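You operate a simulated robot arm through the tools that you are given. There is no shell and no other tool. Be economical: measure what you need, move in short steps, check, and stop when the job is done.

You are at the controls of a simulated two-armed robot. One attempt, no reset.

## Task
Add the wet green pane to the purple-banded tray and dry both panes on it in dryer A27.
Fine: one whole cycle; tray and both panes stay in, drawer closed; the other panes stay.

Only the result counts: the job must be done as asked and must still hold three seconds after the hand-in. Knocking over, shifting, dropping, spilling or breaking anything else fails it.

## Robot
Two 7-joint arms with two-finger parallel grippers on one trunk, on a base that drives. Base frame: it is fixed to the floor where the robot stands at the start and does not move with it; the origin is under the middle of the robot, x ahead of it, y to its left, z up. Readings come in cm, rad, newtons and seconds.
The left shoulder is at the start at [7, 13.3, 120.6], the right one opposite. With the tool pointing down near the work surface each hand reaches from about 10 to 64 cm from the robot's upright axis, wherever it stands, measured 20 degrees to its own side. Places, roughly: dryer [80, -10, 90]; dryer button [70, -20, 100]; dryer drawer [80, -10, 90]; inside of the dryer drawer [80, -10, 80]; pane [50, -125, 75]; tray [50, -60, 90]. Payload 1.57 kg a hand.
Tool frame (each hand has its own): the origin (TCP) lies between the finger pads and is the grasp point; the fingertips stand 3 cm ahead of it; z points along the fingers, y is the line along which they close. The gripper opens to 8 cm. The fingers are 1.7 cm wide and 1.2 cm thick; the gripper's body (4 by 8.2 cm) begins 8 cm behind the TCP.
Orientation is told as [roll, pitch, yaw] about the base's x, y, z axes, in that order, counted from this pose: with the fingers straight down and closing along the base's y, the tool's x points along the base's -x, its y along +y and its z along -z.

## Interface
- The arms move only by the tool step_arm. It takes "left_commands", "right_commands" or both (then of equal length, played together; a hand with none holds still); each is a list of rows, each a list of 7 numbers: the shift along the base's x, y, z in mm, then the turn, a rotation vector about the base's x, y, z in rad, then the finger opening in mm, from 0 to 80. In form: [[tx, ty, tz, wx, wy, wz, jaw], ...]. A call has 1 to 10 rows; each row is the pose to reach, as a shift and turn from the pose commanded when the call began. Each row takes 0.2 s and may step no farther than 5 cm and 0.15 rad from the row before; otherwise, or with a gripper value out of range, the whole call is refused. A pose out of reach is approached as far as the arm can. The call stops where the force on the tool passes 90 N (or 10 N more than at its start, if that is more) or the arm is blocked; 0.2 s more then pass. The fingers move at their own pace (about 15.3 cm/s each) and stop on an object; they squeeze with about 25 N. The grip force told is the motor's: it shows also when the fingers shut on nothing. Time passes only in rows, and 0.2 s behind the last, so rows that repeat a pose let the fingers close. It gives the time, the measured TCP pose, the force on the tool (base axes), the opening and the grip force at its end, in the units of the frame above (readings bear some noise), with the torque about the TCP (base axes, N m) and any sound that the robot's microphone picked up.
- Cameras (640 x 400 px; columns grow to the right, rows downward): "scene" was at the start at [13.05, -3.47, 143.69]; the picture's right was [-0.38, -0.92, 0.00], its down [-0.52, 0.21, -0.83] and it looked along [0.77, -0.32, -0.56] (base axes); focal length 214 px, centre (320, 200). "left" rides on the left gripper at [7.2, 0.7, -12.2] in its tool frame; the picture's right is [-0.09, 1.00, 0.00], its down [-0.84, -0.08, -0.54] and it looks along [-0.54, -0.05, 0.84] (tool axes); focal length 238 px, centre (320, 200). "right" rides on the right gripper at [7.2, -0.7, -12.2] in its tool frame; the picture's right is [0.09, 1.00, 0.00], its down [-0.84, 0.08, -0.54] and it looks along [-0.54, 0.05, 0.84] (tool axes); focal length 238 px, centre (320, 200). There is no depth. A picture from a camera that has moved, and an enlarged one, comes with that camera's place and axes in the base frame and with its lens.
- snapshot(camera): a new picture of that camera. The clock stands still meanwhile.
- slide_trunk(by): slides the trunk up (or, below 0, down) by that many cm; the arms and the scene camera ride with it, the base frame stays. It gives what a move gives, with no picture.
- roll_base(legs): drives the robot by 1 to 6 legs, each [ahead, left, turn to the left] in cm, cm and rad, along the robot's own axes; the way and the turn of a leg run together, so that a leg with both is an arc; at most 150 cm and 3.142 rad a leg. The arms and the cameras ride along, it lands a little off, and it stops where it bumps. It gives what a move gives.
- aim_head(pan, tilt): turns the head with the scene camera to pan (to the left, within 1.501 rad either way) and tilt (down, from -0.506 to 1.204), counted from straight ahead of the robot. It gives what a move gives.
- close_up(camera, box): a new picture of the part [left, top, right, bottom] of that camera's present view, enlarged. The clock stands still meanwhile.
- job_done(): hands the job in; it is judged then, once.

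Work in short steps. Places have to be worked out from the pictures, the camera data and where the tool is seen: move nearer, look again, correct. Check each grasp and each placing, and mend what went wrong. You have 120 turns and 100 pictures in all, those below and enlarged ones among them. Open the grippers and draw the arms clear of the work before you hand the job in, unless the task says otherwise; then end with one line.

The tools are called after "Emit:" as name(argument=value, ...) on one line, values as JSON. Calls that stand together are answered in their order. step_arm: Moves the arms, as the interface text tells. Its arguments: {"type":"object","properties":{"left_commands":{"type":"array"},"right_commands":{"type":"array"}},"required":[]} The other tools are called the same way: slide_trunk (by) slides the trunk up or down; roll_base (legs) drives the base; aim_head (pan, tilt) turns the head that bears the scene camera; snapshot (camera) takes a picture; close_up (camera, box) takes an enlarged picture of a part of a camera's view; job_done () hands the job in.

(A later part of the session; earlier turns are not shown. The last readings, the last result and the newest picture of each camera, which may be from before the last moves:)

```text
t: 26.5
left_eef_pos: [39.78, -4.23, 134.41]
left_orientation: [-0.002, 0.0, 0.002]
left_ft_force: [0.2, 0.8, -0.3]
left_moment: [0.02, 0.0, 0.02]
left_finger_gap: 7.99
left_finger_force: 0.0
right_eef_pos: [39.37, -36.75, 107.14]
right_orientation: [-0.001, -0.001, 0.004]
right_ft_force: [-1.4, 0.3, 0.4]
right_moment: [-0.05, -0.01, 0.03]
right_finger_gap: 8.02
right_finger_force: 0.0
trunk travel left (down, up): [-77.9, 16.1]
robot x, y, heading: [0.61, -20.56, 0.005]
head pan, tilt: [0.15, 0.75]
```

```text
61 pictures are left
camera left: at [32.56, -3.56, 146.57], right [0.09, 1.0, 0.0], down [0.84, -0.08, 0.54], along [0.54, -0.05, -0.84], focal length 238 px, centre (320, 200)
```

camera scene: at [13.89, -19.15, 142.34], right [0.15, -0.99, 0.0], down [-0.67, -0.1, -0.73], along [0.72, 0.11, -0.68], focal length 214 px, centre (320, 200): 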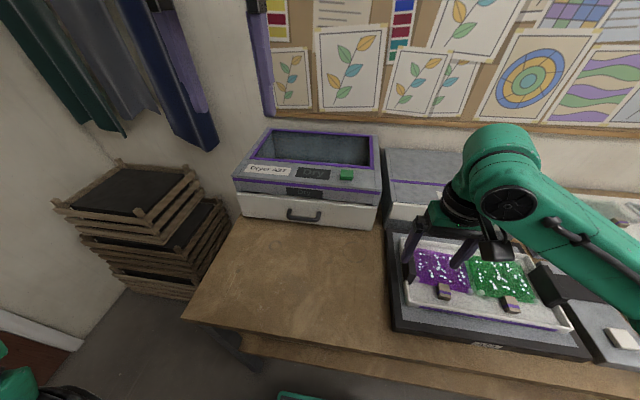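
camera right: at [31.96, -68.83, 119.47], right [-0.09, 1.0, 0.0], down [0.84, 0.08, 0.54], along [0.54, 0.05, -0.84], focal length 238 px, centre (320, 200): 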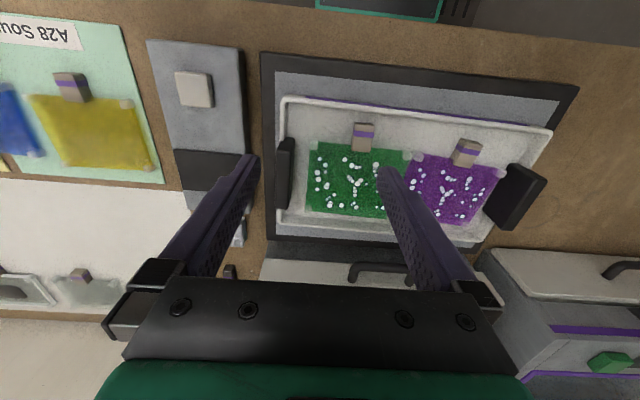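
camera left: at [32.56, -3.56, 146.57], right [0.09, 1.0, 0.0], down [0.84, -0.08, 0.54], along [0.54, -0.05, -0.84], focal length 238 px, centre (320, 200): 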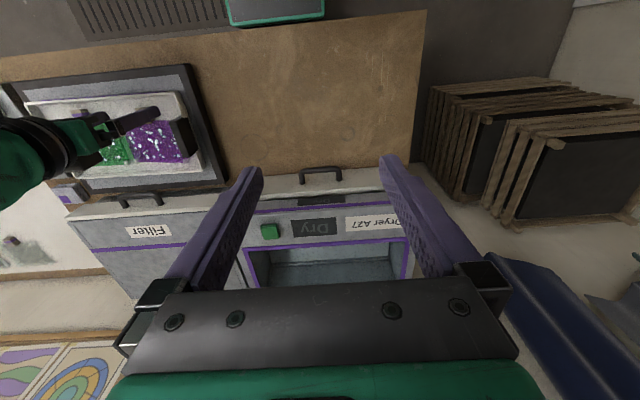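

I see the handle bar at roughly (61, -6.4, 89.5). I tuck the right hand back and up, and turn the left hand a quarter turn so its fingers close along x for grabbing the bar.

Emit:
step_arm(left_commands=[[0, 0, -10, 0, 0, -0.145, 80], [0, 0, -20, 0, 0, -0.29, 80], [20, 0, -40, 0, 0, -0.435, 80], [40, 0, -60, 0, 0, -0.58, 80], [60, 0, -80, 0, 0, -0.725, 80], [80, 0, -100, 0, 0, -0.87, 80], [100, -5, -120, 0, 0, -1.015, 80], [120, -10, -140, 0, 0, -1.16, 80], [130, -15, -160, 0, 0, -1.305, 80], [140, -20, -180, 0, 0, -1.45, 80]], right_commands=[[-10, -20, 40, 0, 0, 0, 80], [-20, -40, 80, 0, 0, 0, 80], [-30, -60, 120, 0, 0, 0, 80], [-40, -80, 150, 0, 0, 0, 80], [-60, -100, 180, 0, 0, 0, 80], [-80, -120, 200, 0, 0, 0, 80], [-80, -120, 200, 0, 0, 0, 80], [-80, -120, 200, 0, 0, 0, 80], [-80, -120, 200, 0, 0, 0, 80], [-80, -120, 200, 0, 0, 0, 80]])

Emit:
snapshot(camera="left")

Emit:
close_up(camera="scene", box=[220, 120, 400, 240])

```text
t: 28.7
left_eef_pos: [53.92, -6.32, 116.39]
left_orientation: [-0.001, -0.001, -1.45]
left_ft_force: [0.2, 0.7, -0.2]
left_moment: [0.0, 0.01, -0.02]
left_finger_gap: 8.02
left_finger_force: 0.0
right_eef_pos: [33.2, -47.03, 125.47]
right_orientation: [0.0, 0.001, 0.004]
right_ft_force: [0.0, 0.6, -0.3]
right_moment: [0.03, 0.01, -0.02]
right_finger_gap: 8.01
right_finger_force: 0.0
right hand out of reach, approached as far as the arm can: row 6, 7, 8, 9, 10
trunk travel left (down, up): [-77.9, 16.1]
robot x, y, heading: [0.71, -20.07, 0.002]
head pan, tilt: [0.15, 0.75]
```

```text
60 pictures are left
camera left: at [53.65, 1.0, 128.46], right [1.0, 0.03, 0.0], down [0.02, -0.84, 0.54], along [0.01, -0.54, -0.84], focal length 238 px, centre (320, 200)
```

left: 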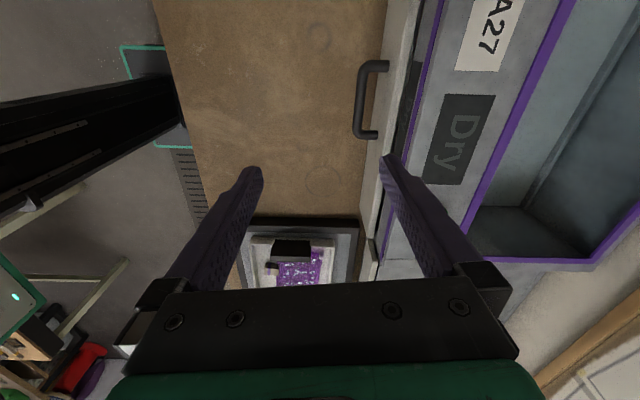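

```text
3.33 times, centred on (310, 180) of scene
camera zoom: at [14.04, -19.22, 142.33], right [0.15, -0.99, 0.0], down [-0.68, -0.1, -0.73], along [0.72, 0.11, -0.68], focal length 715 px, centre (353, 267)
```

zoom: 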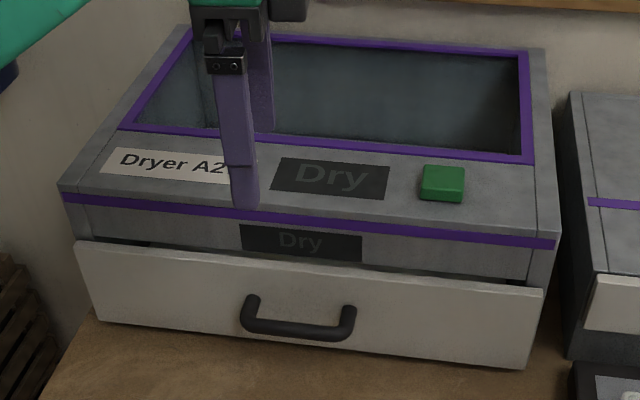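

The bar is at x≈60.1 with some 2.5 cm behind it. I lower to z≈99 with the jaws at 30 mm, centred at x 59.8, and check.

Emit:
step_arm(left_commands=[[20, 0, -40, 0, 0, -0.12, 30], [40, 0, -80, 0, 0, -0.12, 30], [59, 0, -125, 0, 0, -0.12, 30], [59, 0, -170, 0, 0, -0.12, 30]])

Emit:
snapshot(camera="left")

Emit:
close_up(camera="scene", box=[220, 120, 400, 240])

```text
t: 29.7
left_eef_pos: [59.97, -6.13, 99.43]
left_orientation: [-0.001, -0.001, -1.57]
left_ft_force: [0.3, 1.2, 0.2]
left_moment: [0.01, 0.0, -0.02]
left_finger_gap: 2.97
left_finger_force: 0.1
right_eef_pos: [33.16, -47.02, 125.69]
right_orientation: [0.001, 0.001, 0.003]
right_ft_force: [0.0, 1.0, -0.3]
right_moment: [-0.02, 0.03, -0.02]
right_finger_gap: 7.99
right_finger_force: 0.1
trunk travel left (down, up): [-77.9, 16.1]
robot x, y, heading: [0.72, -19.97, 0.0]
head pan, tilt: [0.15, 0.75]
```

```text
58 pictures are left
camera left: at [60.61, 1.0, 111.62], right [1.0, -0.09, 0.0], down [-0.08, -0.84, 0.54], along [-0.05, -0.54, -0.84], focal length 238 px, centre (320, 200)
```

left: 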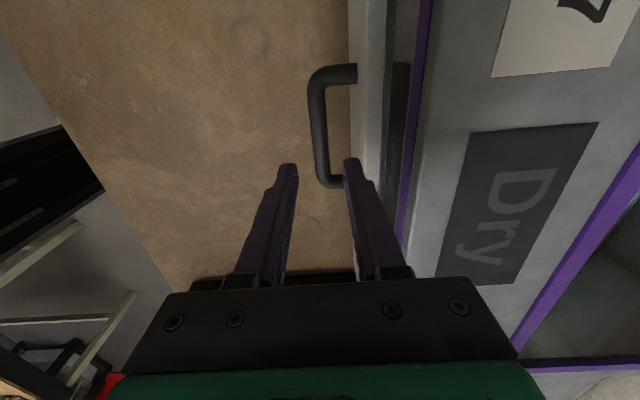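

```text
3.33 times, centred on (310, 180) of scene
camera zoom: at [13.96, -19.17, 142.34], right [0.15, -0.99, 0.0], down [-0.67, -0.1, -0.73], along [0.72, 0.11, -0.68], focal length 715 px, centre (353, 267)
```

zoom: 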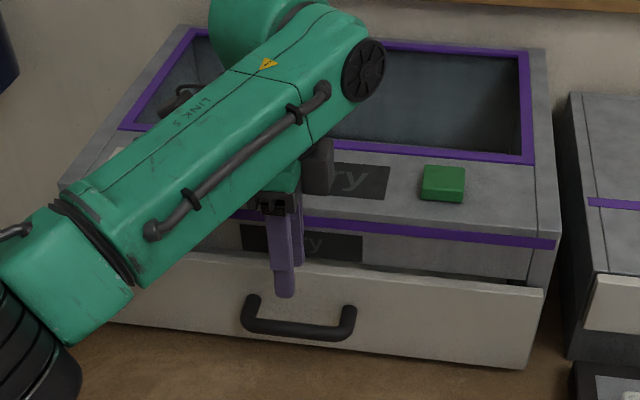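

Measured bar x≈59.9, its middle y≈-6. I lower to z 90 shifted 3 mm back, checking the force.

Emit:
step_arm(left_commands=[[-3, 1, -35, 0, 0, 0, 30], [-3, 1, -65, 0, 0, 0, 30], [-3, 1, -92, 0, 0, 0, 30]])

Emit:
snapshot(camera="left")

Emit:
close_up(camera="scene", box=[220, 120, 400, 240])

```text
t: 30.5
left_eef_pos: [59.5, -6.14, 90.2]
left_orientation: [0.0, 0.002, -1.568]
left_ft_force: [-0.5, -0.5, 0.3]
left_moment: [0.01, -0.02, 0.04]
left_finger_gap: 3.01
left_finger_force: 0.1
right_eef_pos: [33.18, -47.17, 125.55]
right_orientation: [0.0, 0.0, 0.004]
right_ft_force: [-0.6, 0.7, -0.1]
right_moment: [-0.03, 0.0, 0.01]
right_finger_gap: 8.0
right_finger_force: 0.0
trunk travel left (down, up): [-77.9, 16.1]
robot x, y, heading: [0.76, -20.69, 0.002]
head pan, tilt: [0.15, 0.75]
```

```text
56 pictures are left
camera left: at [59.99, 1.02, 102.32], right [1.0, -0.09, 0.0], down [-0.08, -0.84, 0.54], along [-0.05, -0.54, -0.84], focal length 238 px, centre (320, 200)
```

left: 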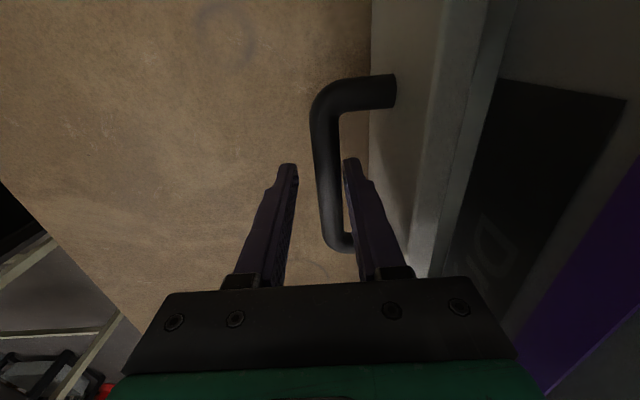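

```text
3.33 times, centred on (310, 180) of scene
camera zoom: at [13.91, -19.25, 142.35], right [0.15, -0.99, 0.0], down [-0.67, -0.1, -0.73], along [0.72, 0.11, -0.68], focal length 715 px, centre (353, 267)
```

zoom: 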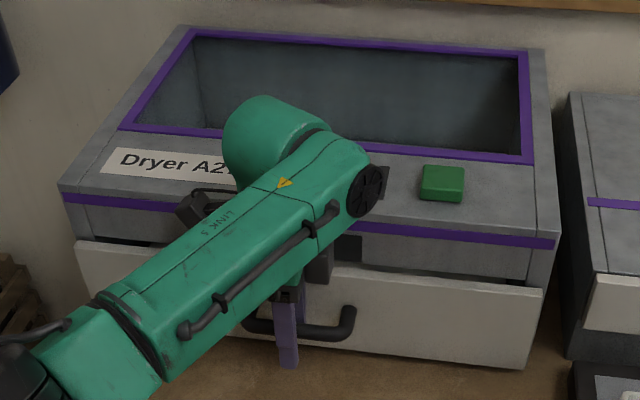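

The bar is between the fingers with no contact force. I close on it.

Emit:
step_arm(left_commands=[[0, 0, 0, 0, 0, 0, 0], [0, 0, 0, 0, 0, 0, 0], [0, 0, 0, 0, 0, 0, 0]])

```text
t: 31.3
left_eef_pos: [59.34, -6.1, 90.26]
left_orientation: [-0.003, -0.001, -1.571]
left_ft_force: [-0.9, -1.1, -2.5]
left_moment: [-0.12, 0.0, 0.37]
left_finger_gap: 1.58
left_finger_force: 31.6
right_eef_pos: [33.18, -47.18, 125.51]
right_orientation: [-0.001, 0.0, 0.004]
right_ft_force: [0.6, -0.5, -0.3]
right_moment: [-0.01, -0.02, -0.03]
right_finger_gap: 8.0
right_finger_force: 0.0
trunk travel left (down, up): [-77.9, 16.1]
robot x, y, heading: [0.88, -20.62, -0.0]
head pan, tilt: [0.15, 0.75]
```

The bar is gripped (1.6 cm). I pull the drawer straight toward me.

Emit:
step_arm(left_commands=[[-15, 0, 0, 0, 0, 0, 0], [-40, 0, 0, 0, 0, 0, 0], [-70, 0, 0, 0, 0, 0, 0], [-100, 0, 0, 0, 0, 0, 0], [-130, 0, 0, 0, 0, 0, 0], [-160, 0, 0, 0, 0, 0, 0]])

Emit:
snapshot(camera="scene")

```text
t: 32.7
left_eef_pos: [43.37, -6.13, 90.13]
left_orientation: [-0.002, 0.001, -1.568]
left_ft_force: [-0.7, 1.6, -4.0]
left_moment: [-0.21, -0.13, 0.32]
left_finger_gap: 1.58
left_finger_force: 31.5
right_eef_pos: [33.09, -47.0, 125.53]
right_orientation: [-0.003, 0.001, 0.005]
right_ft_force: [0.0, -0.2, -0.2]
right_moment: [-0.01, -0.04, -0.02]
right_finger_gap: 7.99
right_finger_force: 0.1
trunk travel left (down, up): [-77.9, 16.1]
robot x, y, heading: [1.06, -20.58, 0.006]
head pan, tilt: [0.15, 0.75]
```

```text
54 pictures are left
camera scene: at [13.89, -19.1, 142.33], right [0.15, -0.99, 0.0], down [-0.67, -0.1, -0.73], along [0.72, 0.11, -0.68], focal length 214 px, centre (320, 200)
```

scene: 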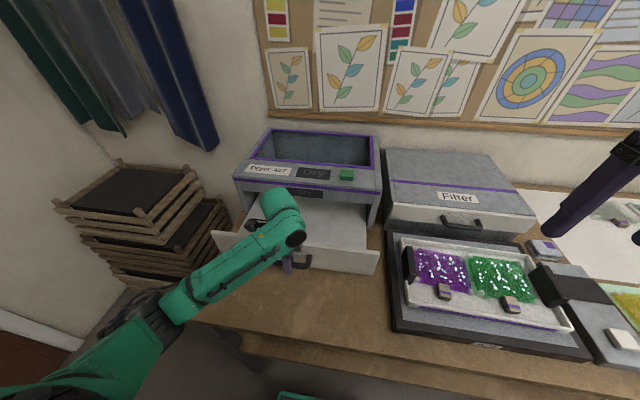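

The drawer slides freely. I pull further until enough of its interior shows or it stops.

Emit:
step_arm(left_commands=[[-25, 0, 0, 0, 0, 0, 0], [-50, 0, 0, 0, 0, 0, 0], [-75, 0, 0, 0, 0, 0, 0], [-95, 0, 0, 0, 0, 0, 0]])

Emit:
snapshot(camera="scene")

```text
t: 33.7
left_eef_pos: [33.58, -6.13, 90.25]
left_orientation: [-0.004, -0.001, -1.568]
left_ft_force: [-0.9, 6.4, -9.3]
left_moment: [0.78, -0.02, 0.42]
left_finger_gap: 1.57
left_finger_force: 30.9
right_eef_pos: [33.1, -46.9, 125.62]
right_orientation: [-0.001, 0.0, 0.004]
right_ft_force: [0.2, 0.3, 0.7]
right_moment: [-0.03, 0.01, 0.0]
right_finger_gap: 8.01
right_finger_force: 0.1
trunk travel left (down, up): [-77.9, 16.1]
robot x, y, heading: [0.82, -20.37, 0.014]
head pan, tilt: [0.15, 0.75]
```

```text
53 pictures are left
camera scene: at [13.91, -19.0, 142.33], right [0.15, -0.99, 0.0], down [-0.67, -0.1, -0.73], along [0.72, 0.11, -0.68], focal length 214 px, centre (320, 200)
```

scene: 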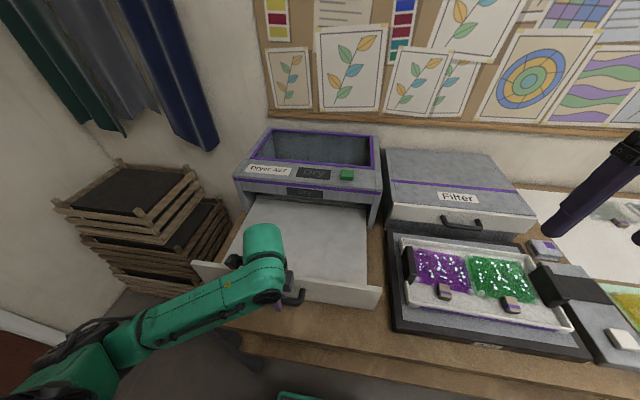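

Drawer is out about 26 cm, enough for the tray. I release the handle and raise the left hand.

Emit:
step_arm(left_commands=[[0, 0, 0, 0, 0, 0, 28], [0, 0, 0, 0, 0, 0, 28], [0, 0, 30, 0, 0, 0, 28], [0, 0, 75, 0, 0, 0, 28], [0, 0, 120, 0, 0, 0.1, 40], [0, 0, 165, 0, 0, 0.24, 80], [0, 0, 210, 0, 0, 0.38, 80], [0, 0, 250, 0, 0, 0.52, 80]])

Emit:
snapshot(camera="scene")

```text
t: 35.5
left_eef_pos: [33.8, -6.02, 115.2]
left_orientation: [0.0, 0.001, -1.045]
left_ft_force: [-0.5, 0.1, 0.2]
left_moment: [-0.01, -0.04, 0.01]
left_finger_gap: 8.0
left_finger_force: 0.0
left hand out of reach, approached as far as the arm can: row 4, 5
right_eef_pos: [33.07, -47.02, 125.62]
right_orientation: [0.0, 0.001, 0.004]
right_ft_force: [0.0, 0.4, -1.0]
right_moment: [-0.01, 0.05, 0.0]
right_finger_gap: 7.99
right_finger_force: 0.0
trunk travel left (down, up): [-77.9, 16.1]
robot x, y, heading: [0.86, -20.54, -0.001]
head pan, tilt: [0.15, 0.75]
```

```text
52 pictures are left
camera scene: at [13.84, -19.28, 142.35], right [0.15, -0.99, 0.0], down [-0.67, -0.1, -0.73], along [0.72, 0.11, -0.68], focal length 214 px, centre (320, 200)
```

scene: 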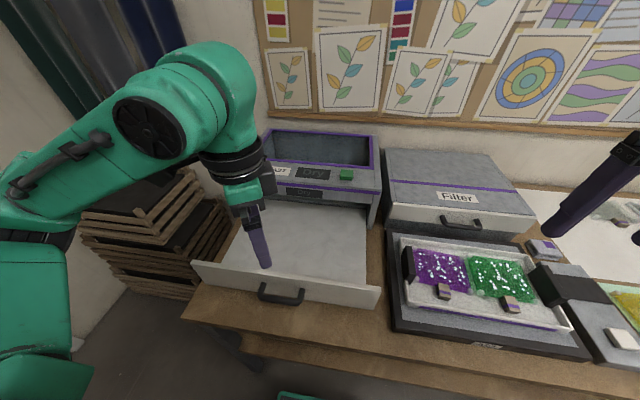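

Drawer stays open. I turn the left hand back to yaw 0, then drive right to centre on the tray for a two-handed lift.

Emit:
step_arm(left_commands=[[0, 5, 10, 0, 0, 0.15, 80], [0, 10, 20, 0, 0, 0.3, 80], [0, 15, 30, 0, 0, 0.45, 80], [0, 20, 40, 0, 0, 0.6, 80], [0, 25, 50, 0, 0, 0.75, 80], [0, 30, 60, 0, 0, 0.9, 80], [0, 30, 60, 0, 0, 1.045, 80]])

Emit:
roll_base(legs=[[0, -34, 0]])

Emit:
aim_head(pan=0.0, tilt=0.9)

Emit:
snapshot(camera="scene")

Emit:
snapshot(camera="left")

Emit:
snapshot(camera="right")

```text
t: 37.1
left_eef_pos: [33.98, -3.28, 121.33]
left_orientation: [-0.001, -0.002, 0.0]
left_ft_force: [-0.4, 0.5, 0.3]
left_moment: [0.0, 0.01, -0.02]
left_finger_gap: 8.01
left_finger_force: 0.1
right_eef_pos: [33.06, -47.14, 125.57]
right_orientation: [0.0, 0.0, 0.004]
right_ft_force: [0.2, 0.4, 0.4]
right_moment: [0.03, -0.02, 0.0]
right_finger_gap: 7.99
right_finger_force: 0.0
trunk travel left (down, up): [-77.9, 16.1]
robot x, y, heading: [0.84, -20.0, 0.004]
head pan, tilt: [0.15, 0.75]
```

```text
t: 39.3
left_eef_pos: [34.0, -37.88, 121.28]
left_orientation: [-0.003, 0.001, -0.012]
left_ft_force: [0.3, -0.3, -0.8]
left_moment: [-0.03, 0.03, 0.04]
left_finger_gap: 7.99
left_finger_force: 0.0
right_eef_pos: [32.75, -81.83, 125.67]
right_orientation: [-0.001, 0.0, -0.006]
right_ft_force: [-0.3, 0.1, 0.3]
right_moment: [0.01, 0.0, 0.0]
right_finger_gap: 7.99
right_finger_force: 0.2
trunk travel left (down, up): [-77.9, 16.1]
robot x, y, heading: [0.66, -55.09, -0.005]
head pan, tilt: [0.15, 0.75]
```

```text
t: 40.0
left_eef_pos: [34.12, -38.09, 121.35]
left_orientation: [0.0, 0.002, -0.013]
left_ft_force: [0.5, 0.1, -0.9]
left_moment: [-0.02, 0.01, 0.03]
left_finger_gap: 7.99
left_finger_force: 0.1
right_eef_pos: [32.89, -82.02, 125.56]
right_orientation: [-0.001, 0.002, -0.005]
right_ft_force: [-0.4, -0.2, -0.7]
right_moment: [0.0, -0.05, 0.0]
right_finger_gap: 8.02
right_finger_force: 0.0
trunk travel left (down, up): [-77.9, 16.1]
robot x, y, heading: [1.09, -54.82, -0.008]
head pan, tilt: [0.0, 0.901]
```

```text
51 pictures are left
camera scene: at [13.16, -55.19, 141.16], right [-0.01, -1.0, 0.0], down [-0.78, 0.01, -0.62], along [0.62, 0.0, -0.78], focal length 214 px, centre (320, 200)
```

scene: 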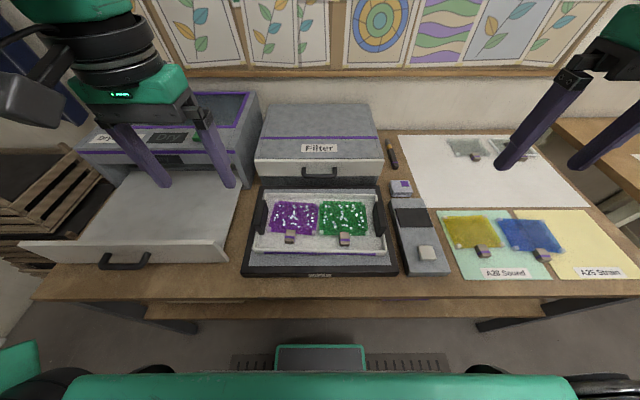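

```text
50 pictures are left
camera left: at [26.79, -37.31, 133.43], right [0.1, 0.99, 0.0], down [0.84, -0.09, 0.54], along [0.54, -0.06, -0.84], focal length 238 px, centre (320, 200)
```

left: 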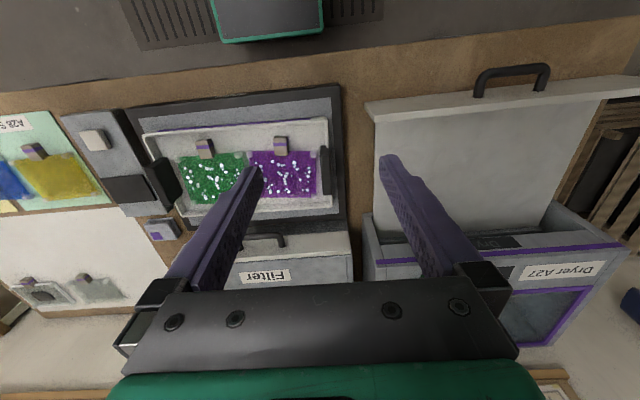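

```text
49 pictures are left
camera right: at [25.65, -82.59, 137.77], right [-0.09, 1.0, 0.0], down [0.84, 0.07, 0.54], along [0.54, 0.05, -0.84], focal length 238 px, centre (320, 200)
```

right: 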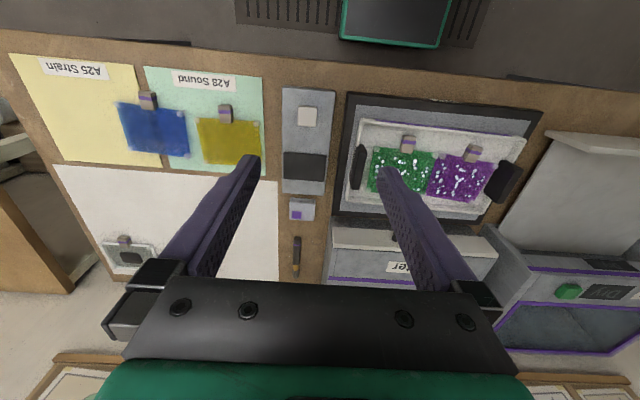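

Handles triangulate to (47.3, -38.6, 91.5) and (47.2, -72.0, 91.5). I bring both hands above them and look.

Emit:
step_arm(left_commands=[[26, -1, -32, 0, 0, 0.013, 80], [52, -2, -64, 0, 0, 0.013, 80], [78, -3, -96, 0, 0, 0.013, 80], [104, -4, -128, 0, 0, 0.013, 80], [118, -5, -150, 0, 0, 0.013, 80], [132, -6, -160, 0, 0, 0.013, 80]], right_commands=[[26, 18, -36, 0, 0, 0.005, 80], [52, 36, -72, 0, 0, 0.005, 80], [78, 54, -108, 0, 0, 0.005, 80], [104, 72, -144, 0, 0, 0.005, 80], [128, 88, -178, 0, 0, 0.005, 80], [143, 100, -205, 0, 0, 0.005, 80]])

Emit:
snapshot(camera="left")

Emit:
snapshot(camera="right")

Emit:
close_up(camera="scene", box=[220, 160, 420, 285])

```text
t: 41.4
left_eef_pos: [47.27, -38.51, 105.16]
left_orientation: [-0.002, 0.0, 0.001]
left_ft_force: [0.5, 0.2, 0.0]
left_moment: [0.0, 0.04, 0.01]
left_finger_gap: 7.99
left_finger_force: 0.1
right_eef_pos: [47.38, -71.81, 104.74]
right_orientation: [0.0, 0.0, 0.0]
right_ft_force: [-0.1, -1.2, 0.2]
right_moment: [-0.03, 0.03, 0.03]
right_finger_gap: 8.01
right_finger_force: 0.0
trunk travel left (down, up): [-77.9, 16.1]
robot x, y, heading: [0.81, -54.81, -0.007]
head pan, tilt: [0.0, 0.901]
```

```text
48 pictures are left
camera left: at [40.11, -37.8, 117.34], right [0.09, 1.0, 0.0], down [0.84, -0.08, 0.54], along [0.54, -0.05, -0.84], focal length 238 px, centre (320, 200)
```

left: 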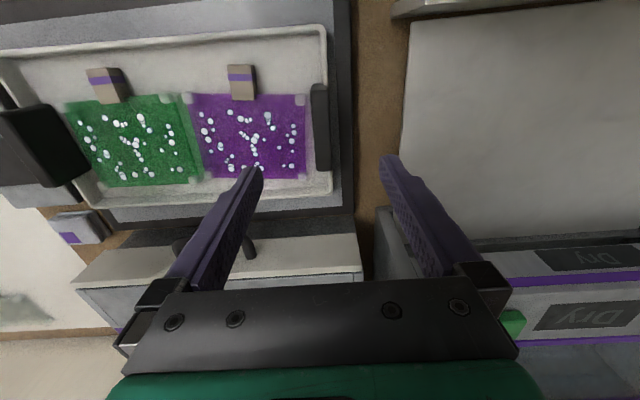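

```text
47 pictures are left
camera right: at [40.31, -72.49, 116.91], right [-0.09, 1.0, 0.0], down [0.84, 0.08, 0.54], along [0.54, 0.05, -0.84], focal length 238 px, centre (320, 200)
```

right: 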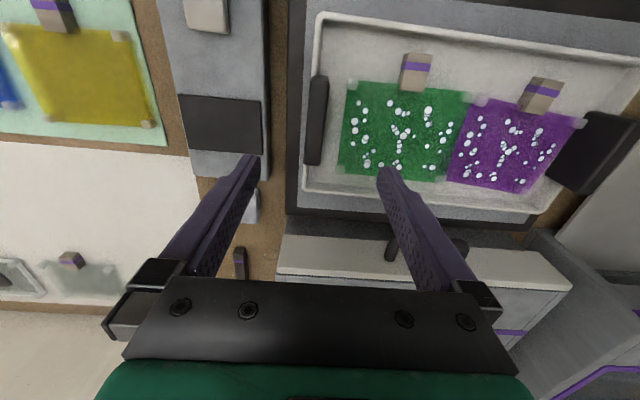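

```text
3.20 times, centred on (320, 222) of scene
camera zoom: at [13.33, -55.16, 141.14], right [-0.01, -1.0, 0.0], down [-0.78, 0.01, -0.62], along [0.62, 0.0, -0.78], focal length 686 px, centre (320, 128)
```

zoom: 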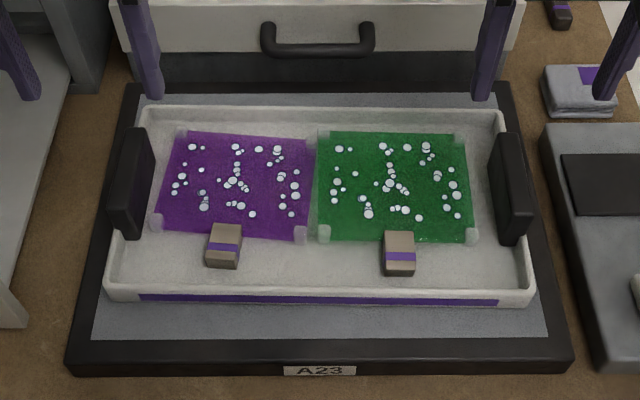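

Both hands are centred over the handles. I lower both to z≈94.5 and check the clearances.

Emit:
step_arm(left_commands=[[0, 0, -40, 0, 0, 0, 80], [0, 0, -80, 0, 0, 0, 80], [0, 0, -107, 0, 0, 0, 80]], right_commands=[[0, -1, -40, 0, 0, 0, 80], [0, -2, -80, 0, 0, 0, 80], [0, -3, -103, 0, 0, 0, 80]])

Emit:
snapshot(camera="left")

Emit:
snapshot(camera="right")

Emit:
close_up(camera="scene", box=[220, 160, 420, 285])

```text
t: 42.2
left_eef_pos: [47.25, -38.2, 94.54]
left_orientation: [-0.001, -0.003, 0.002]
left_ft_force: [0.1, -1.0, 0.6]
left_moment: [-0.01, -0.01, -0.02]
left_finger_gap: 7.99
left_finger_force: 0.1
right_eef_pos: [47.19, -72.18, 94.68]
right_orientation: [0.002, 0.001, 0.001]
right_ft_force: [0.2, -0.6, 0.1]
right_moment: [-0.03, -0.03, -0.02]
right_finger_gap: 8.01
right_finger_force: 0.0
trunk travel left (down, up): [-77.9, 16.1]
robot x, y, heading: [0.85, -54.94, -0.004]
head pan, tilt: [0.0, 0.901]
```

```text
45 pictures are left
camera left: at [39.92, -37.64, 106.73], right [0.09, 1.0, 0.0], down [0.84, -0.08, 0.54], along [0.54, -0.05, -0.84], focal length 238 px, centre (320, 200)
```

left: 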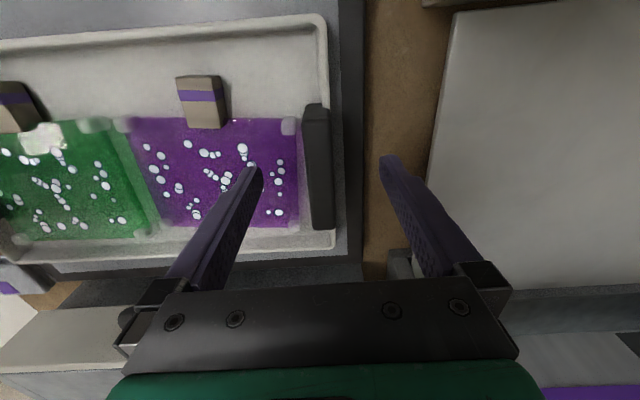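

```text
44 pictures are left
camera right: at [40.0, -72.81, 106.9], right [-0.09, 1.0, 0.0], down [0.84, 0.08, 0.54], along [0.54, 0.05, -0.84], focal length 238 px, centre (320, 200)
```

right: 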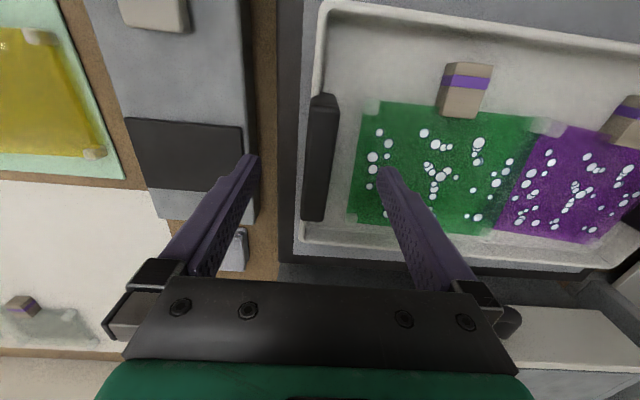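

```text
3.20 times, centred on (320, 222) of scene
camera zoom: at [13.17, -55.17, 141.16], right [-0.01, -1.0, 0.0], down [-0.78, 0.01, -0.62], along [0.62, 0.0, -0.78], focal length 686 px, centre (320, 128)
```

zoom: 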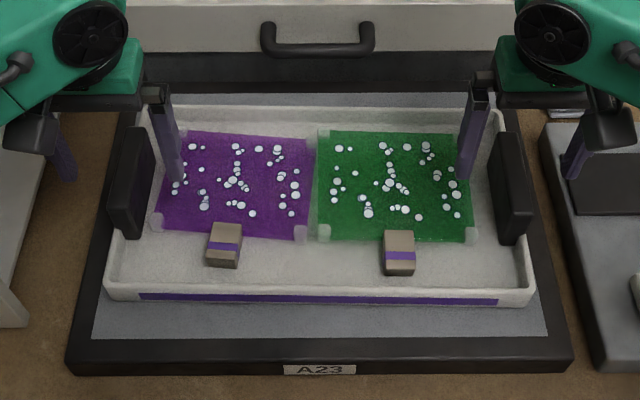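

Handles are about 2 cm thick; I narrow the jaws to 40 mm to stay clear of the panes and lower to z≈92.3.

Emit:
step_arm(left_commands=[[0, -2, 0, 0, 0, 0, 42], [0, -2, 0, 0, 0, 0, 42], [0, -2, -12, 0, 0, 0, 42], [0, -2, -22, 0, 0, 0, 42]], right_commands=[[0, 1, 0, 0, 0, 0, 42], [0, 1, 0, 0, 0, 0, 42], [0, 1, -12, 0, 0, 0, 42], [0, 1, -22, 0, 0, 0, 42]])

Emit:
close_up(camera="left", box=[160, 60, 480, 300])

Emit:
close_up(camera="right", box=[160, 60, 480, 300])

Emit:
close_up(camera="scene", box=[220, 160, 420, 285])

```text
t: 43.2
left_eef_pos: [47.2, -38.81, 92.38]
left_orientation: [-0.001, 0.0, 0.0]
left_ft_force: [0.1, 0.4, -0.6]
left_moment: [0.01, -0.05, 0.01]
left_finger_gap: 4.18
left_finger_force: 0.0
right_eef_pos: [47.24, -72.29, 92.66]
right_orientation: [0.0, 0.0, -0.002]
right_ft_force: [0.4, 0.0, -0.2]
right_moment: [-0.02, -0.03, -0.03]
right_finger_gap: 4.2
right_finger_force: 0.1
trunk travel left (down, up): [-77.9, 16.1]
robot x, y, heading: [0.78, -55.22, -0.01]
head pan, tilt: [0.0, 0.901]
```

```text
1.67 times, centred on (320, 180) of left
camera zoom: at [40.0, -38.09, 104.5], right [0.09, 1.0, 0.0], down [0.84, -0.08, 0.54], along [0.54, -0.05, -0.84], focal length 397 px, centre (320, 233)
```

zoom: 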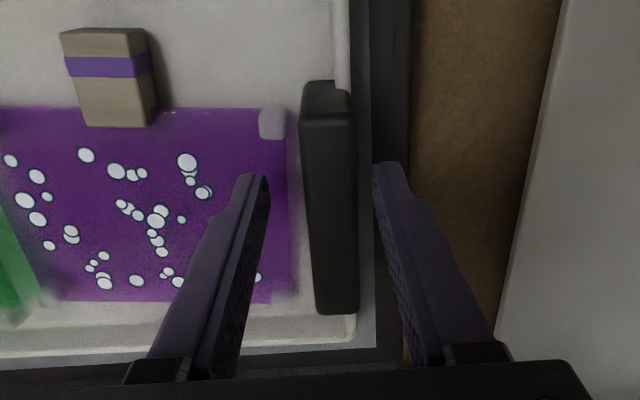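

```text
1.67 times, centred on (320, 180) of right
camera zoom: at [40.12, -72.84, 104.77], right [-0.09, 1.0, 0.0], down [0.84, 0.08, 0.54], along [0.54, 0.05, -0.84], focal length 397 px, centre (320, 233)
```

zoom: 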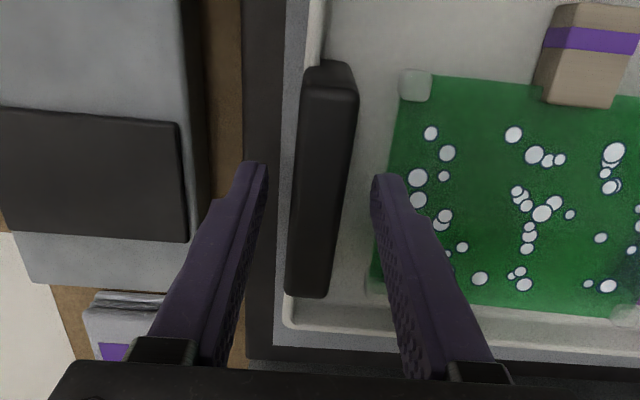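

```text
3.20 times, centred on (320, 222) of scene
camera zoom: at [13.2, -55.18, 141.15], right [-0.01, -1.0, 0.0], down [-0.78, 0.01, -0.62], along [0.62, 0.0, -0.78], focal length 686 px, centre (320, 128)
```

zoom: 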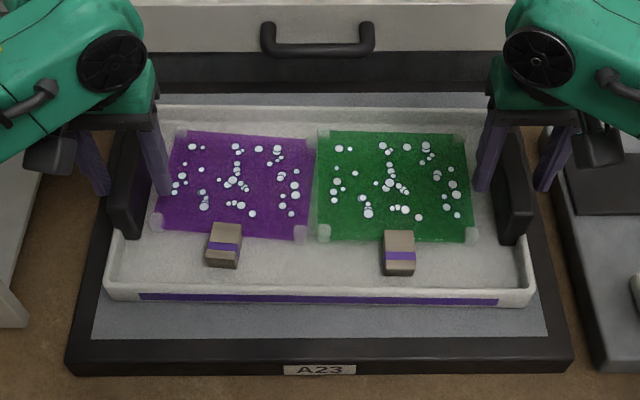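

Handles sit slightly to +y of the jaw centres (left 4 mm, right 2 mm). I correct, narrow to 34 mm, and lower 12 mm.

Emit:
step_arm(left_commands=[[0, 4, 0, 0, 0, 0, 34], [0, 4, 0, 0, 0, 0, 34], [0, 4, -6, 0, 0, 0, 34], [0, 4, -12, 0, 0, 0, 34]], right_commands=[[0, 2, 0, 0, 0, 0, 34], [0, 2, 0, 0, 0, 0, 34], [0, 2, -6, 0, 0, 0, 34], [0, 2, -14, 0, 0, 0, 34]])

Emit:
close_up(camera="left", box=[160, 60, 480, 300])

Emit:
close_up(camera="right", box=[160, 60, 480, 300])

```text
t: 44.2
left_eef_pos: [47.41, -38.38, 91.05]
left_orientation: [-0.003, 0.001, 0.002]
left_ft_force: [-0.4, 0.7, 0.5]
left_moment: [0.02, 0.01, 0.02]
left_finger_gap: 3.43
left_finger_force: 0.2
right_eef_pos: [47.19, -72.12, 91.17]
right_orientation: [-0.001, 0.001, -0.001]
right_ft_force: [0.2, 0.2, -0.5]
right_moment: [-0.02, -0.01, -0.01]
right_finger_gap: 3.4
right_finger_force: 0.1
trunk travel left (down, up): [-77.9, 16.1]
robot x, y, heading: [0.98, -55.31, -0.011]
head pan, tilt: [0.0, 0.901]
```

```text
1.67 times, centred on (320, 180) of left
camera zoom: at [40.03, -37.64, 103.27], right [0.09, 1.0, 0.0], down [0.84, -0.08, 0.54], along [0.54, -0.05, -0.84], focal length 397 px, centre (320, 233)
```

zoom: 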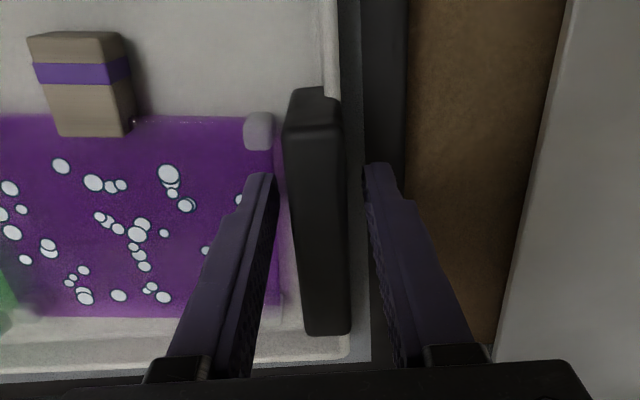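

```text
1.67 times, centred on (320, 180) of right
camera zoom: at [40.08, -72.67, 103.28], right [-0.09, 1.0, 0.0], down [0.84, 0.08, 0.54], along [0.54, 0.05, -0.84], focal length 397 px, centre (320, 233)
```

zoom: 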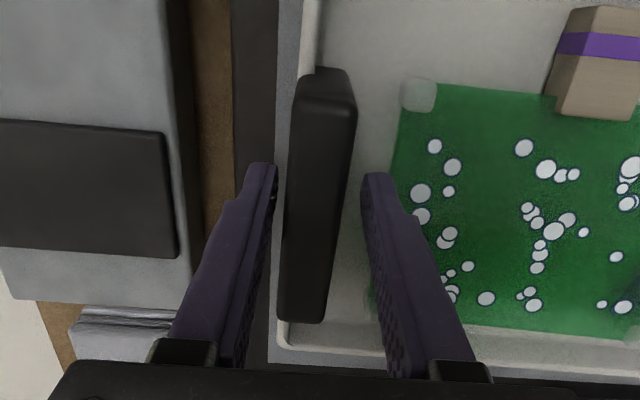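

The handles are inside the jaws and centred. I narrow to 27 mm, lower 6 mm more for a better bite, then close both.

Emit:
step_arm(left_commands=[[0, -1, 0, 0, 0, 0, 28], [0, -1, -3, 0, 0, 0, 28], [0, -1, -7, 0, 0, 0, 28], [0, -1, -7, 0, 0, 0, 0], [0, -1, -7, 0, 0, 0, 0], [0, -1, -7, 0, 0, 0, 0]], right_commands=[[0, 0, 0, 0, 0, 0, 28], [0, 0, -3, 0, 0, 0, 28], [0, 0, -8, 0, 0, 0, 28], [0, 0, -8, 0, 0, 0, 0], [0, 0, -8, 0, 0, 0, 0], [0, 0, -8, 0, 0, 0, 0]])

Emit:
snapshot(camera="scene")

```text
t: 45.6
left_eef_pos: [47.22, -38.28, 90.68]
left_orientation: [0.005, -0.003, 0.003]
left_ft_force: [2.1, 26.9, 13.4]
left_moment: [-0.35, 0.01, -0.5]
left_finger_gap: 2.04
left_finger_force: 24.8
right_eef_pos: [47.12, -72.32, 90.46]
right_orientation: [-0.006, -0.002, -0.005]
right_ft_force: [4.1, -27.0, 4.2]
right_moment: [0.36, 0.12, -0.42]
right_finger_gap: 2.01
right_finger_force: 25.3
trunk travel left (down, up): [-77.9, 16.1]
robot x, y, heading: [0.75, -54.97, -0.009]
head pan, tilt: [0.0, 0.901]
```

```text
37 pictures are left
camera scene: at [13.04, -55.22, 141.18], right [-0.01, -1.0, 0.0], down [-0.78, 0.01, -0.62], along [0.62, 0.0, -0.78], focal length 214 px, centre (320, 200)
```

scene: 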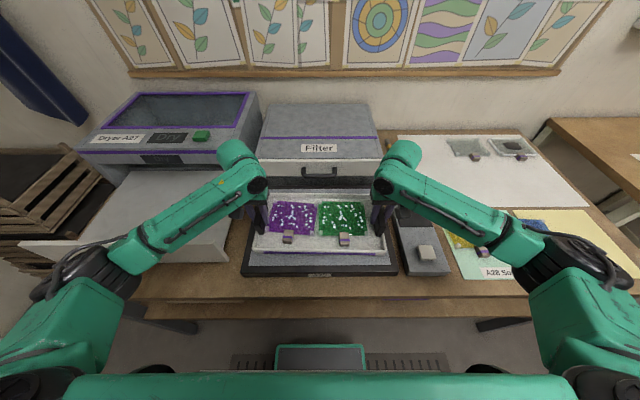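

Both handles are gripped, but the hands squeeze the tray between them (27 N). I relax each hand outward by 2 mm and up slightly before lifting.

Emit:
step_arm(left_commands=[[0, 2, 2, 0, 0, 0, 0], [0, 2, 2, 0, 0, 0, 0]], right_commands=[[0, -2, 1, 0, 0, 0, 0], [0, -2, 1, 0, 0, 0, 0]])

```text
t: 46.2
left_eef_pos: [47.26, -38.4, 90.64]
left_orientation: [0.002, 0.002, 0.002]
left_ft_force: [-1.3, 24.0, -0.6]
left_moment: [0.17, -0.54, -0.36]
left_finger_gap: 2.0
left_finger_force: 25.1
right_eef_pos: [47.18, -72.26, 90.37]
right_orientation: [-0.003, 0.0, -0.003]
right_ft_force: [1.9, -25.0, 3.0]
right_moment: [0.1, 0.11, -0.42]
right_finger_gap: 2.01
right_finger_force: 24.8
trunk travel left (down, up): [-77.9, 16.1]
robot x, y, heading: [0.71, -55.07, -0.009]
head pan, tilt: [0.0, 0.901]
```

The outer fingers still press inward; I move each hand 3 mm more outward and check.

Emit:
step_arm(left_commands=[[0, 2, 0, 0, 0, 0, 0], [0, 4, 0, 0, 0, 0, 0]], right_commands=[[0, -2, 0, 0, 0, 0, 0], [0, -4, 0, 0, 0, 0, 0]])

```text
t: 46.8
left_eef_pos: [47.22, -38.23, 90.58]
left_orientation: [-0.009, 0.001, -0.004]
left_ft_force: [-2.3, -5.7, -0.6]
left_moment: [0.82, 0.25, -0.38]
left_finger_gap: 2.06
left_finger_force: 25.1
right_eef_pos: [47.25, -72.21, 90.64]
right_orientation: [0.008, 0.0, 0.005]
right_ft_force: [2.3, 4.3, -0.5]
right_moment: [-0.96, -0.38, -0.43]
right_finger_gap: 2.04
right_finger_force: 25.3
trunk travel left (down, up): [-77.9, 16.1]
robot x, y, heading: [0.96, -54.8, -0.009]
head pan, tilt: [0.0, 0.901]
```

Internal force is nearly gone. I lift both hands together slowly and check.

Emit:
step_arm(left_commands=[[0, 0, 5, 0, 0, 0, 0], [0, 0, 15, 0, 0, 0, 0], [0, 0, 30, 0, 0, 0, 0], [0, 0, 50, 0, 0, 0, 0]], right_commands=[[0, 0, 5, 0, 0, 0, 0], [0, 0, 15, 0, 0, 0, 0], [0, 0, 30, 0, 0, 0, 0], [0, 0, 50, 0, 0, 0, 0]])

Emit:
snapshot(camera="scene")

```text
t: 47.8
left_eef_pos: [47.42, -38.09, 95.8]
left_orientation: [-0.006, 0.0, -0.004]
left_ft_force: [-4.0, -32.6, -5.0]
left_moment: [0.66, -0.31, -0.51]
left_finger_gap: 2.03
left_finger_force: 25.0
right_eef_pos: [47.15, -72.2, 95.37]
right_orientation: [0.006, -0.001, 0.002]
right_ft_force: [2.7, 33.5, -2.0]
right_moment: [-0.3, 0.33, -0.51]
right_finger_gap: 2.06
right_finger_force: 24.8
trunk travel left (down, up): [-77.9, 16.1]
robot x, y, heading: [0.42, -54.78, -0.003]
head pan, tilt: [0.0, 0.901]
```

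```text
36 pictures are left
camera scene: at [13.26, -55.19, 141.14], right [-0.01, -1.0, 0.0], down [-0.78, 0.01, -0.62], along [0.62, 0.0, -0.78], focal length 214 px, centre (320, 200)
```

scene: 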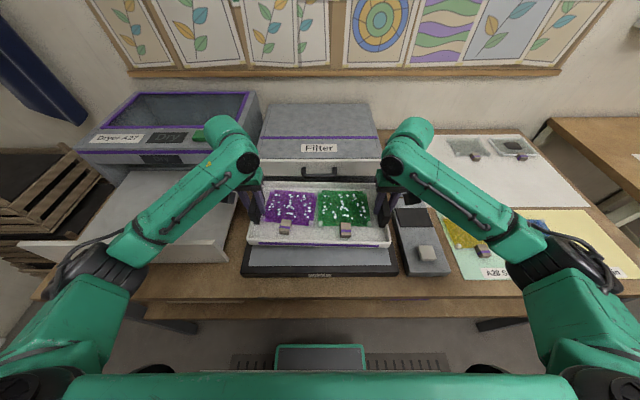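

The tray is up and level, but now pulled apart by 33 N. I ease both hands inward 2 mm while raising it 12 cm.

Emit:
step_arm(left_commands=[[0, -2, 0, 0, 0, 0, 0], [0, -3, 25, 0, 0, 0, 0], [0, -3, 50, 0, 0, 0, 0], [0, -3, 80, 0, 0, 0, 0], [0, -3, 110, 0, 0, 0, 0], [0, -3, 130, 0, 0, 0, 0]], right_commands=[[0, 2, 0, 0, 0, 0, 0], [0, 3, 25, 0, 0, 0, 0], [0, 3, 50, 0, 0, 0, 0], [0, 3, 80, 0, 0, 0, 0], [0, 3, 110, 0, 0, 0, 0], [0, 3, 130, 0, 0, 0, 0]])

```text
t: 49.2
left_eef_pos: [47.43, -38.12, 108.73]
left_orientation: [-0.003, 0.001, 0.001]
left_ft_force: [-2.3, -28.0, -6.6]
left_moment: [0.63, -0.01, -0.5]
left_finger_gap: 2.03
left_finger_force: 24.8
right_eef_pos: [47.24, -72.23, 108.45]
right_orientation: [0.004, -0.001, 0.001]
right_ft_force: [2.0, 28.3, -1.4]
right_moment: [0.03, 0.07, -0.41]
right_finger_gap: 2.02
right_finger_force: 25.6
trunk travel left (down, up): [-77.9, 16.1]
robot x, y, heading: [0.82, -54.84, -0.004]
head pan, tilt: [0.0, 0.901]
```

Still 28 N apart; I ease in 2 mm more each.

Emit:
step_arm(left_commands=[[0, -2, 0, 0, 0, 0, 0], [0, -2, 0, 0, 0, 0, 0]], right_commands=[[0, 2, 0, 0, 0, 0, 0], [0, 2, 0, 0, 0, 0, 0]])

```text
t: 49.8
left_eef_pos: [47.17, -38.27, 108.69]
left_orientation: [0.004, -0.002, 0.006]
left_ft_force: [-2.5, -2.4, -4.1]
left_moment: [-0.09, 0.29, -0.38]
left_finger_gap: 2.04
left_finger_force: 24.9
right_eef_pos: [47.26, -72.25, 108.44]
right_orientation: [-0.003, -0.001, -0.005]
right_ft_force: [2.6, 2.8, -1.8]
right_moment: [0.53, -0.2, -0.54]
right_finger_gap: 2.01
right_finger_force: 25.0
trunk travel left (down, up): [-77.9, 16.1]
robot x, y, heading: [0.81, -55.23, -0.01]
head pan, tilt: [0.0, 0.901]
```

Forces are balanced. I drive left 49 cm to bring the tray over the open drawer.

Emit:
roll_base(legs=[[0, 24, 0.006], [0, 24, 0]])

Emit:
snapshot(camera="scene")

Emit:
snapshot(camera="left")

Emit:
snapshot(camera="right")

```text
t: 53.0
left_eef_pos: [47.4, 10.11, 108.76]
left_orientation: [0.007, 0.005, 0.005]
left_ft_force: [-1.5, 33.1, -5.0]
left_moment: [-0.11, -0.21, -0.39]
left_finger_gap: 2.01
left_finger_force: 25.1
right_eef_pos: [47.49, -23.93, 108.46]
right_orientation: [-0.003, 0.004, 0.003]
right_ft_force: [2.8, -33.3, -2.5]
right_moment: [0.5, 0.27, -0.4]
right_finger_gap: 2.03
right_finger_force: 24.9
trunk travel left (down, up): [-77.9, 16.1]
robot x, y, heading: [0.46, -7.0, -0.001]
head pan, tilt: [0.0, 0.901]
```

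```text
35 pictures are left
camera scene: at [13.49, -7.01, 141.14], right [0.0, -1.0, 0.0], down [-0.78, 0.0, -0.62], along [0.62, 0.0, -0.78], focal length 214 px, centre (320, 200)
```

scene: 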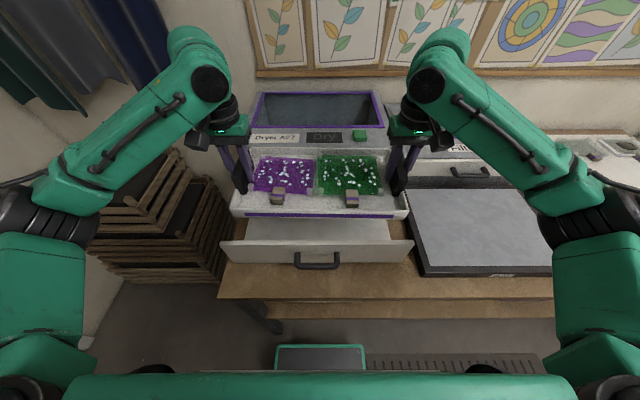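

```text
34 pictures are left
camera left: at [40.21, 10.65, 120.89], right [0.09, 1.0, 0.01], down [0.84, -0.08, 0.54], along [0.54, -0.04, -0.84], focal length 238 px, centre (320, 200)
```

left: 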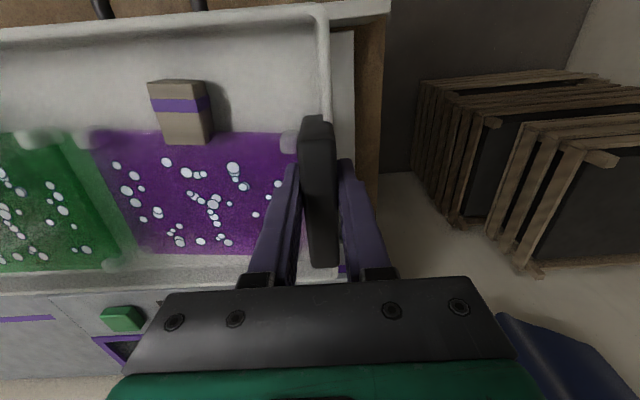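

```text
33 pictures are left
camera right: at [40.37, -24.48, 120.66], right [-0.09, 1.0, 0.0], down [0.84, 0.08, 0.54], along [0.54, 0.05, -0.84], focal length 238 px, centre (320, 200)
```

right: 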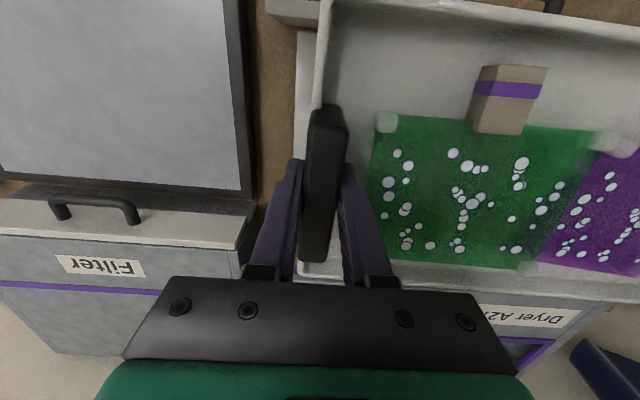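

The tray centre is at y≈-6.9, drawer centre ≈-6.3; tray spans handle -9.2…+10.8 in x and drawer interior runs about 38.5–65. I shift the tray 27 mm forward, 6 mm left, relaxing the squeeze.

Emit:
step_arm(left_commands=[[9, 4, 0, 0, 0, 0, 0], [18, 6, 0, 0, 0, 0, 0], [27, 8, 0, 0, 0, 0, 0], [27, 8, -30, 0, 0, 0, 0], [27, 8, -50, 0, 0, 0, 0]], right_commands=[[9, 0, 0, 0, 0, 0, 0], [18, 2, 0, 0, 0, 0, 0], [27, 4, 0, 0, 0, 0, 0], [27, 4, -30, 0, 0, 0, 0], [27, 4, -50, 0, 0, 0, 0]])

Emit:
snapshot(camera="scene")

Emit:
snapshot(camera="left")

Emit:
snapshot(camera="right")

```text
t: 54.2
left_eef_pos: [50.27, 10.69, 103.54]
left_orientation: [0.004, 0.003, 0.002]
left_ft_force: [-3.1, -18.5, -5.3]
left_moment: [0.0, 0.33, -0.54]
left_finger_gap: 1.99
left_finger_force: 25.2
right_eef_pos: [50.24, -23.47, 103.36]
right_orientation: [-0.004, 0.002, 0.003]
right_ft_force: [2.8, 17.4, -1.9]
right_moment: [0.64, -0.26, -0.49]
right_finger_gap: 2.03
right_finger_force: 25.3
trunk travel left (down, up): [-77.9, 16.1]
robot x, y, heading: [0.97, -6.48, 0.0]
head pan, tilt: [0.0, 0.901]
```

```text
32 pictures are left
camera scene: at [13.57, -6.85, 141.14], right [0.0, -1.0, 0.0], down [-0.78, 0.0, -0.62], along [0.62, 0.0, -0.78], focal length 214 px, centre (320, 200)
```

scene: 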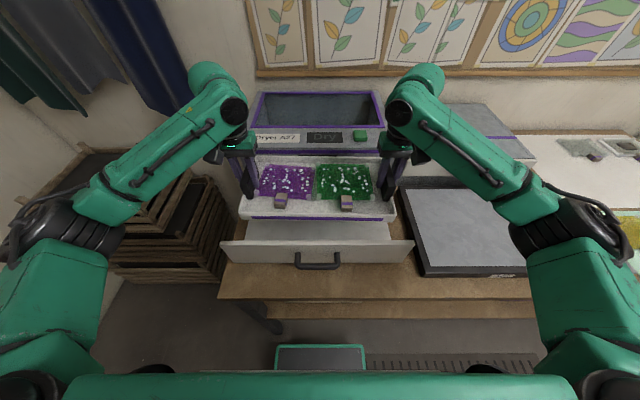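

```text
31 pictures are left
camera left: at [42.98, 11.25, 115.72], right [0.09, 1.0, 0.0], down [0.84, -0.08, 0.54], along [0.54, -0.04, -0.84], focal length 238 px, centre (320, 200)
```

left: 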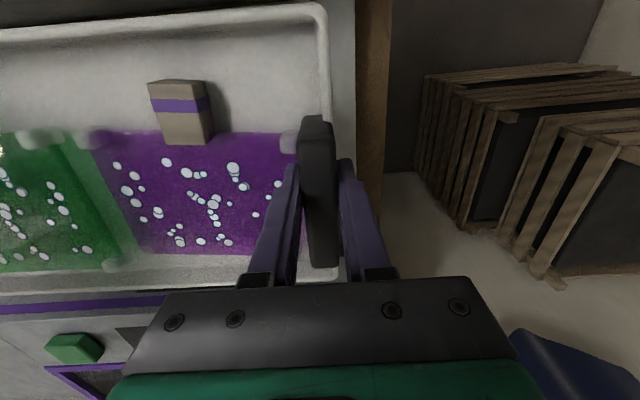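

```text
30 pictures are left
camera right: at [43.08, -23.98, 115.49], right [-0.1, 1.0, 0.0], down [0.84, 0.08, 0.54], along [0.54, 0.05, -0.84], focal length 238 px, centre (320, 200)
```

right: 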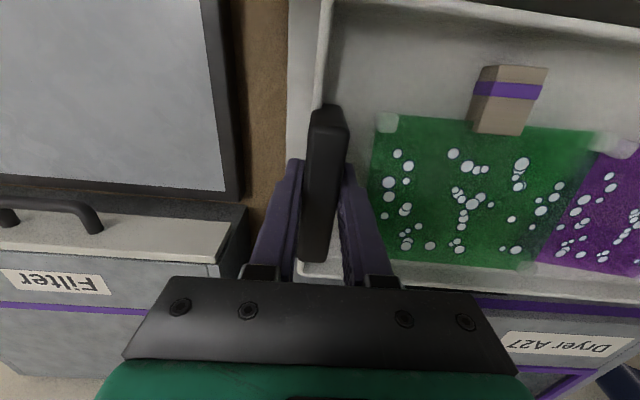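

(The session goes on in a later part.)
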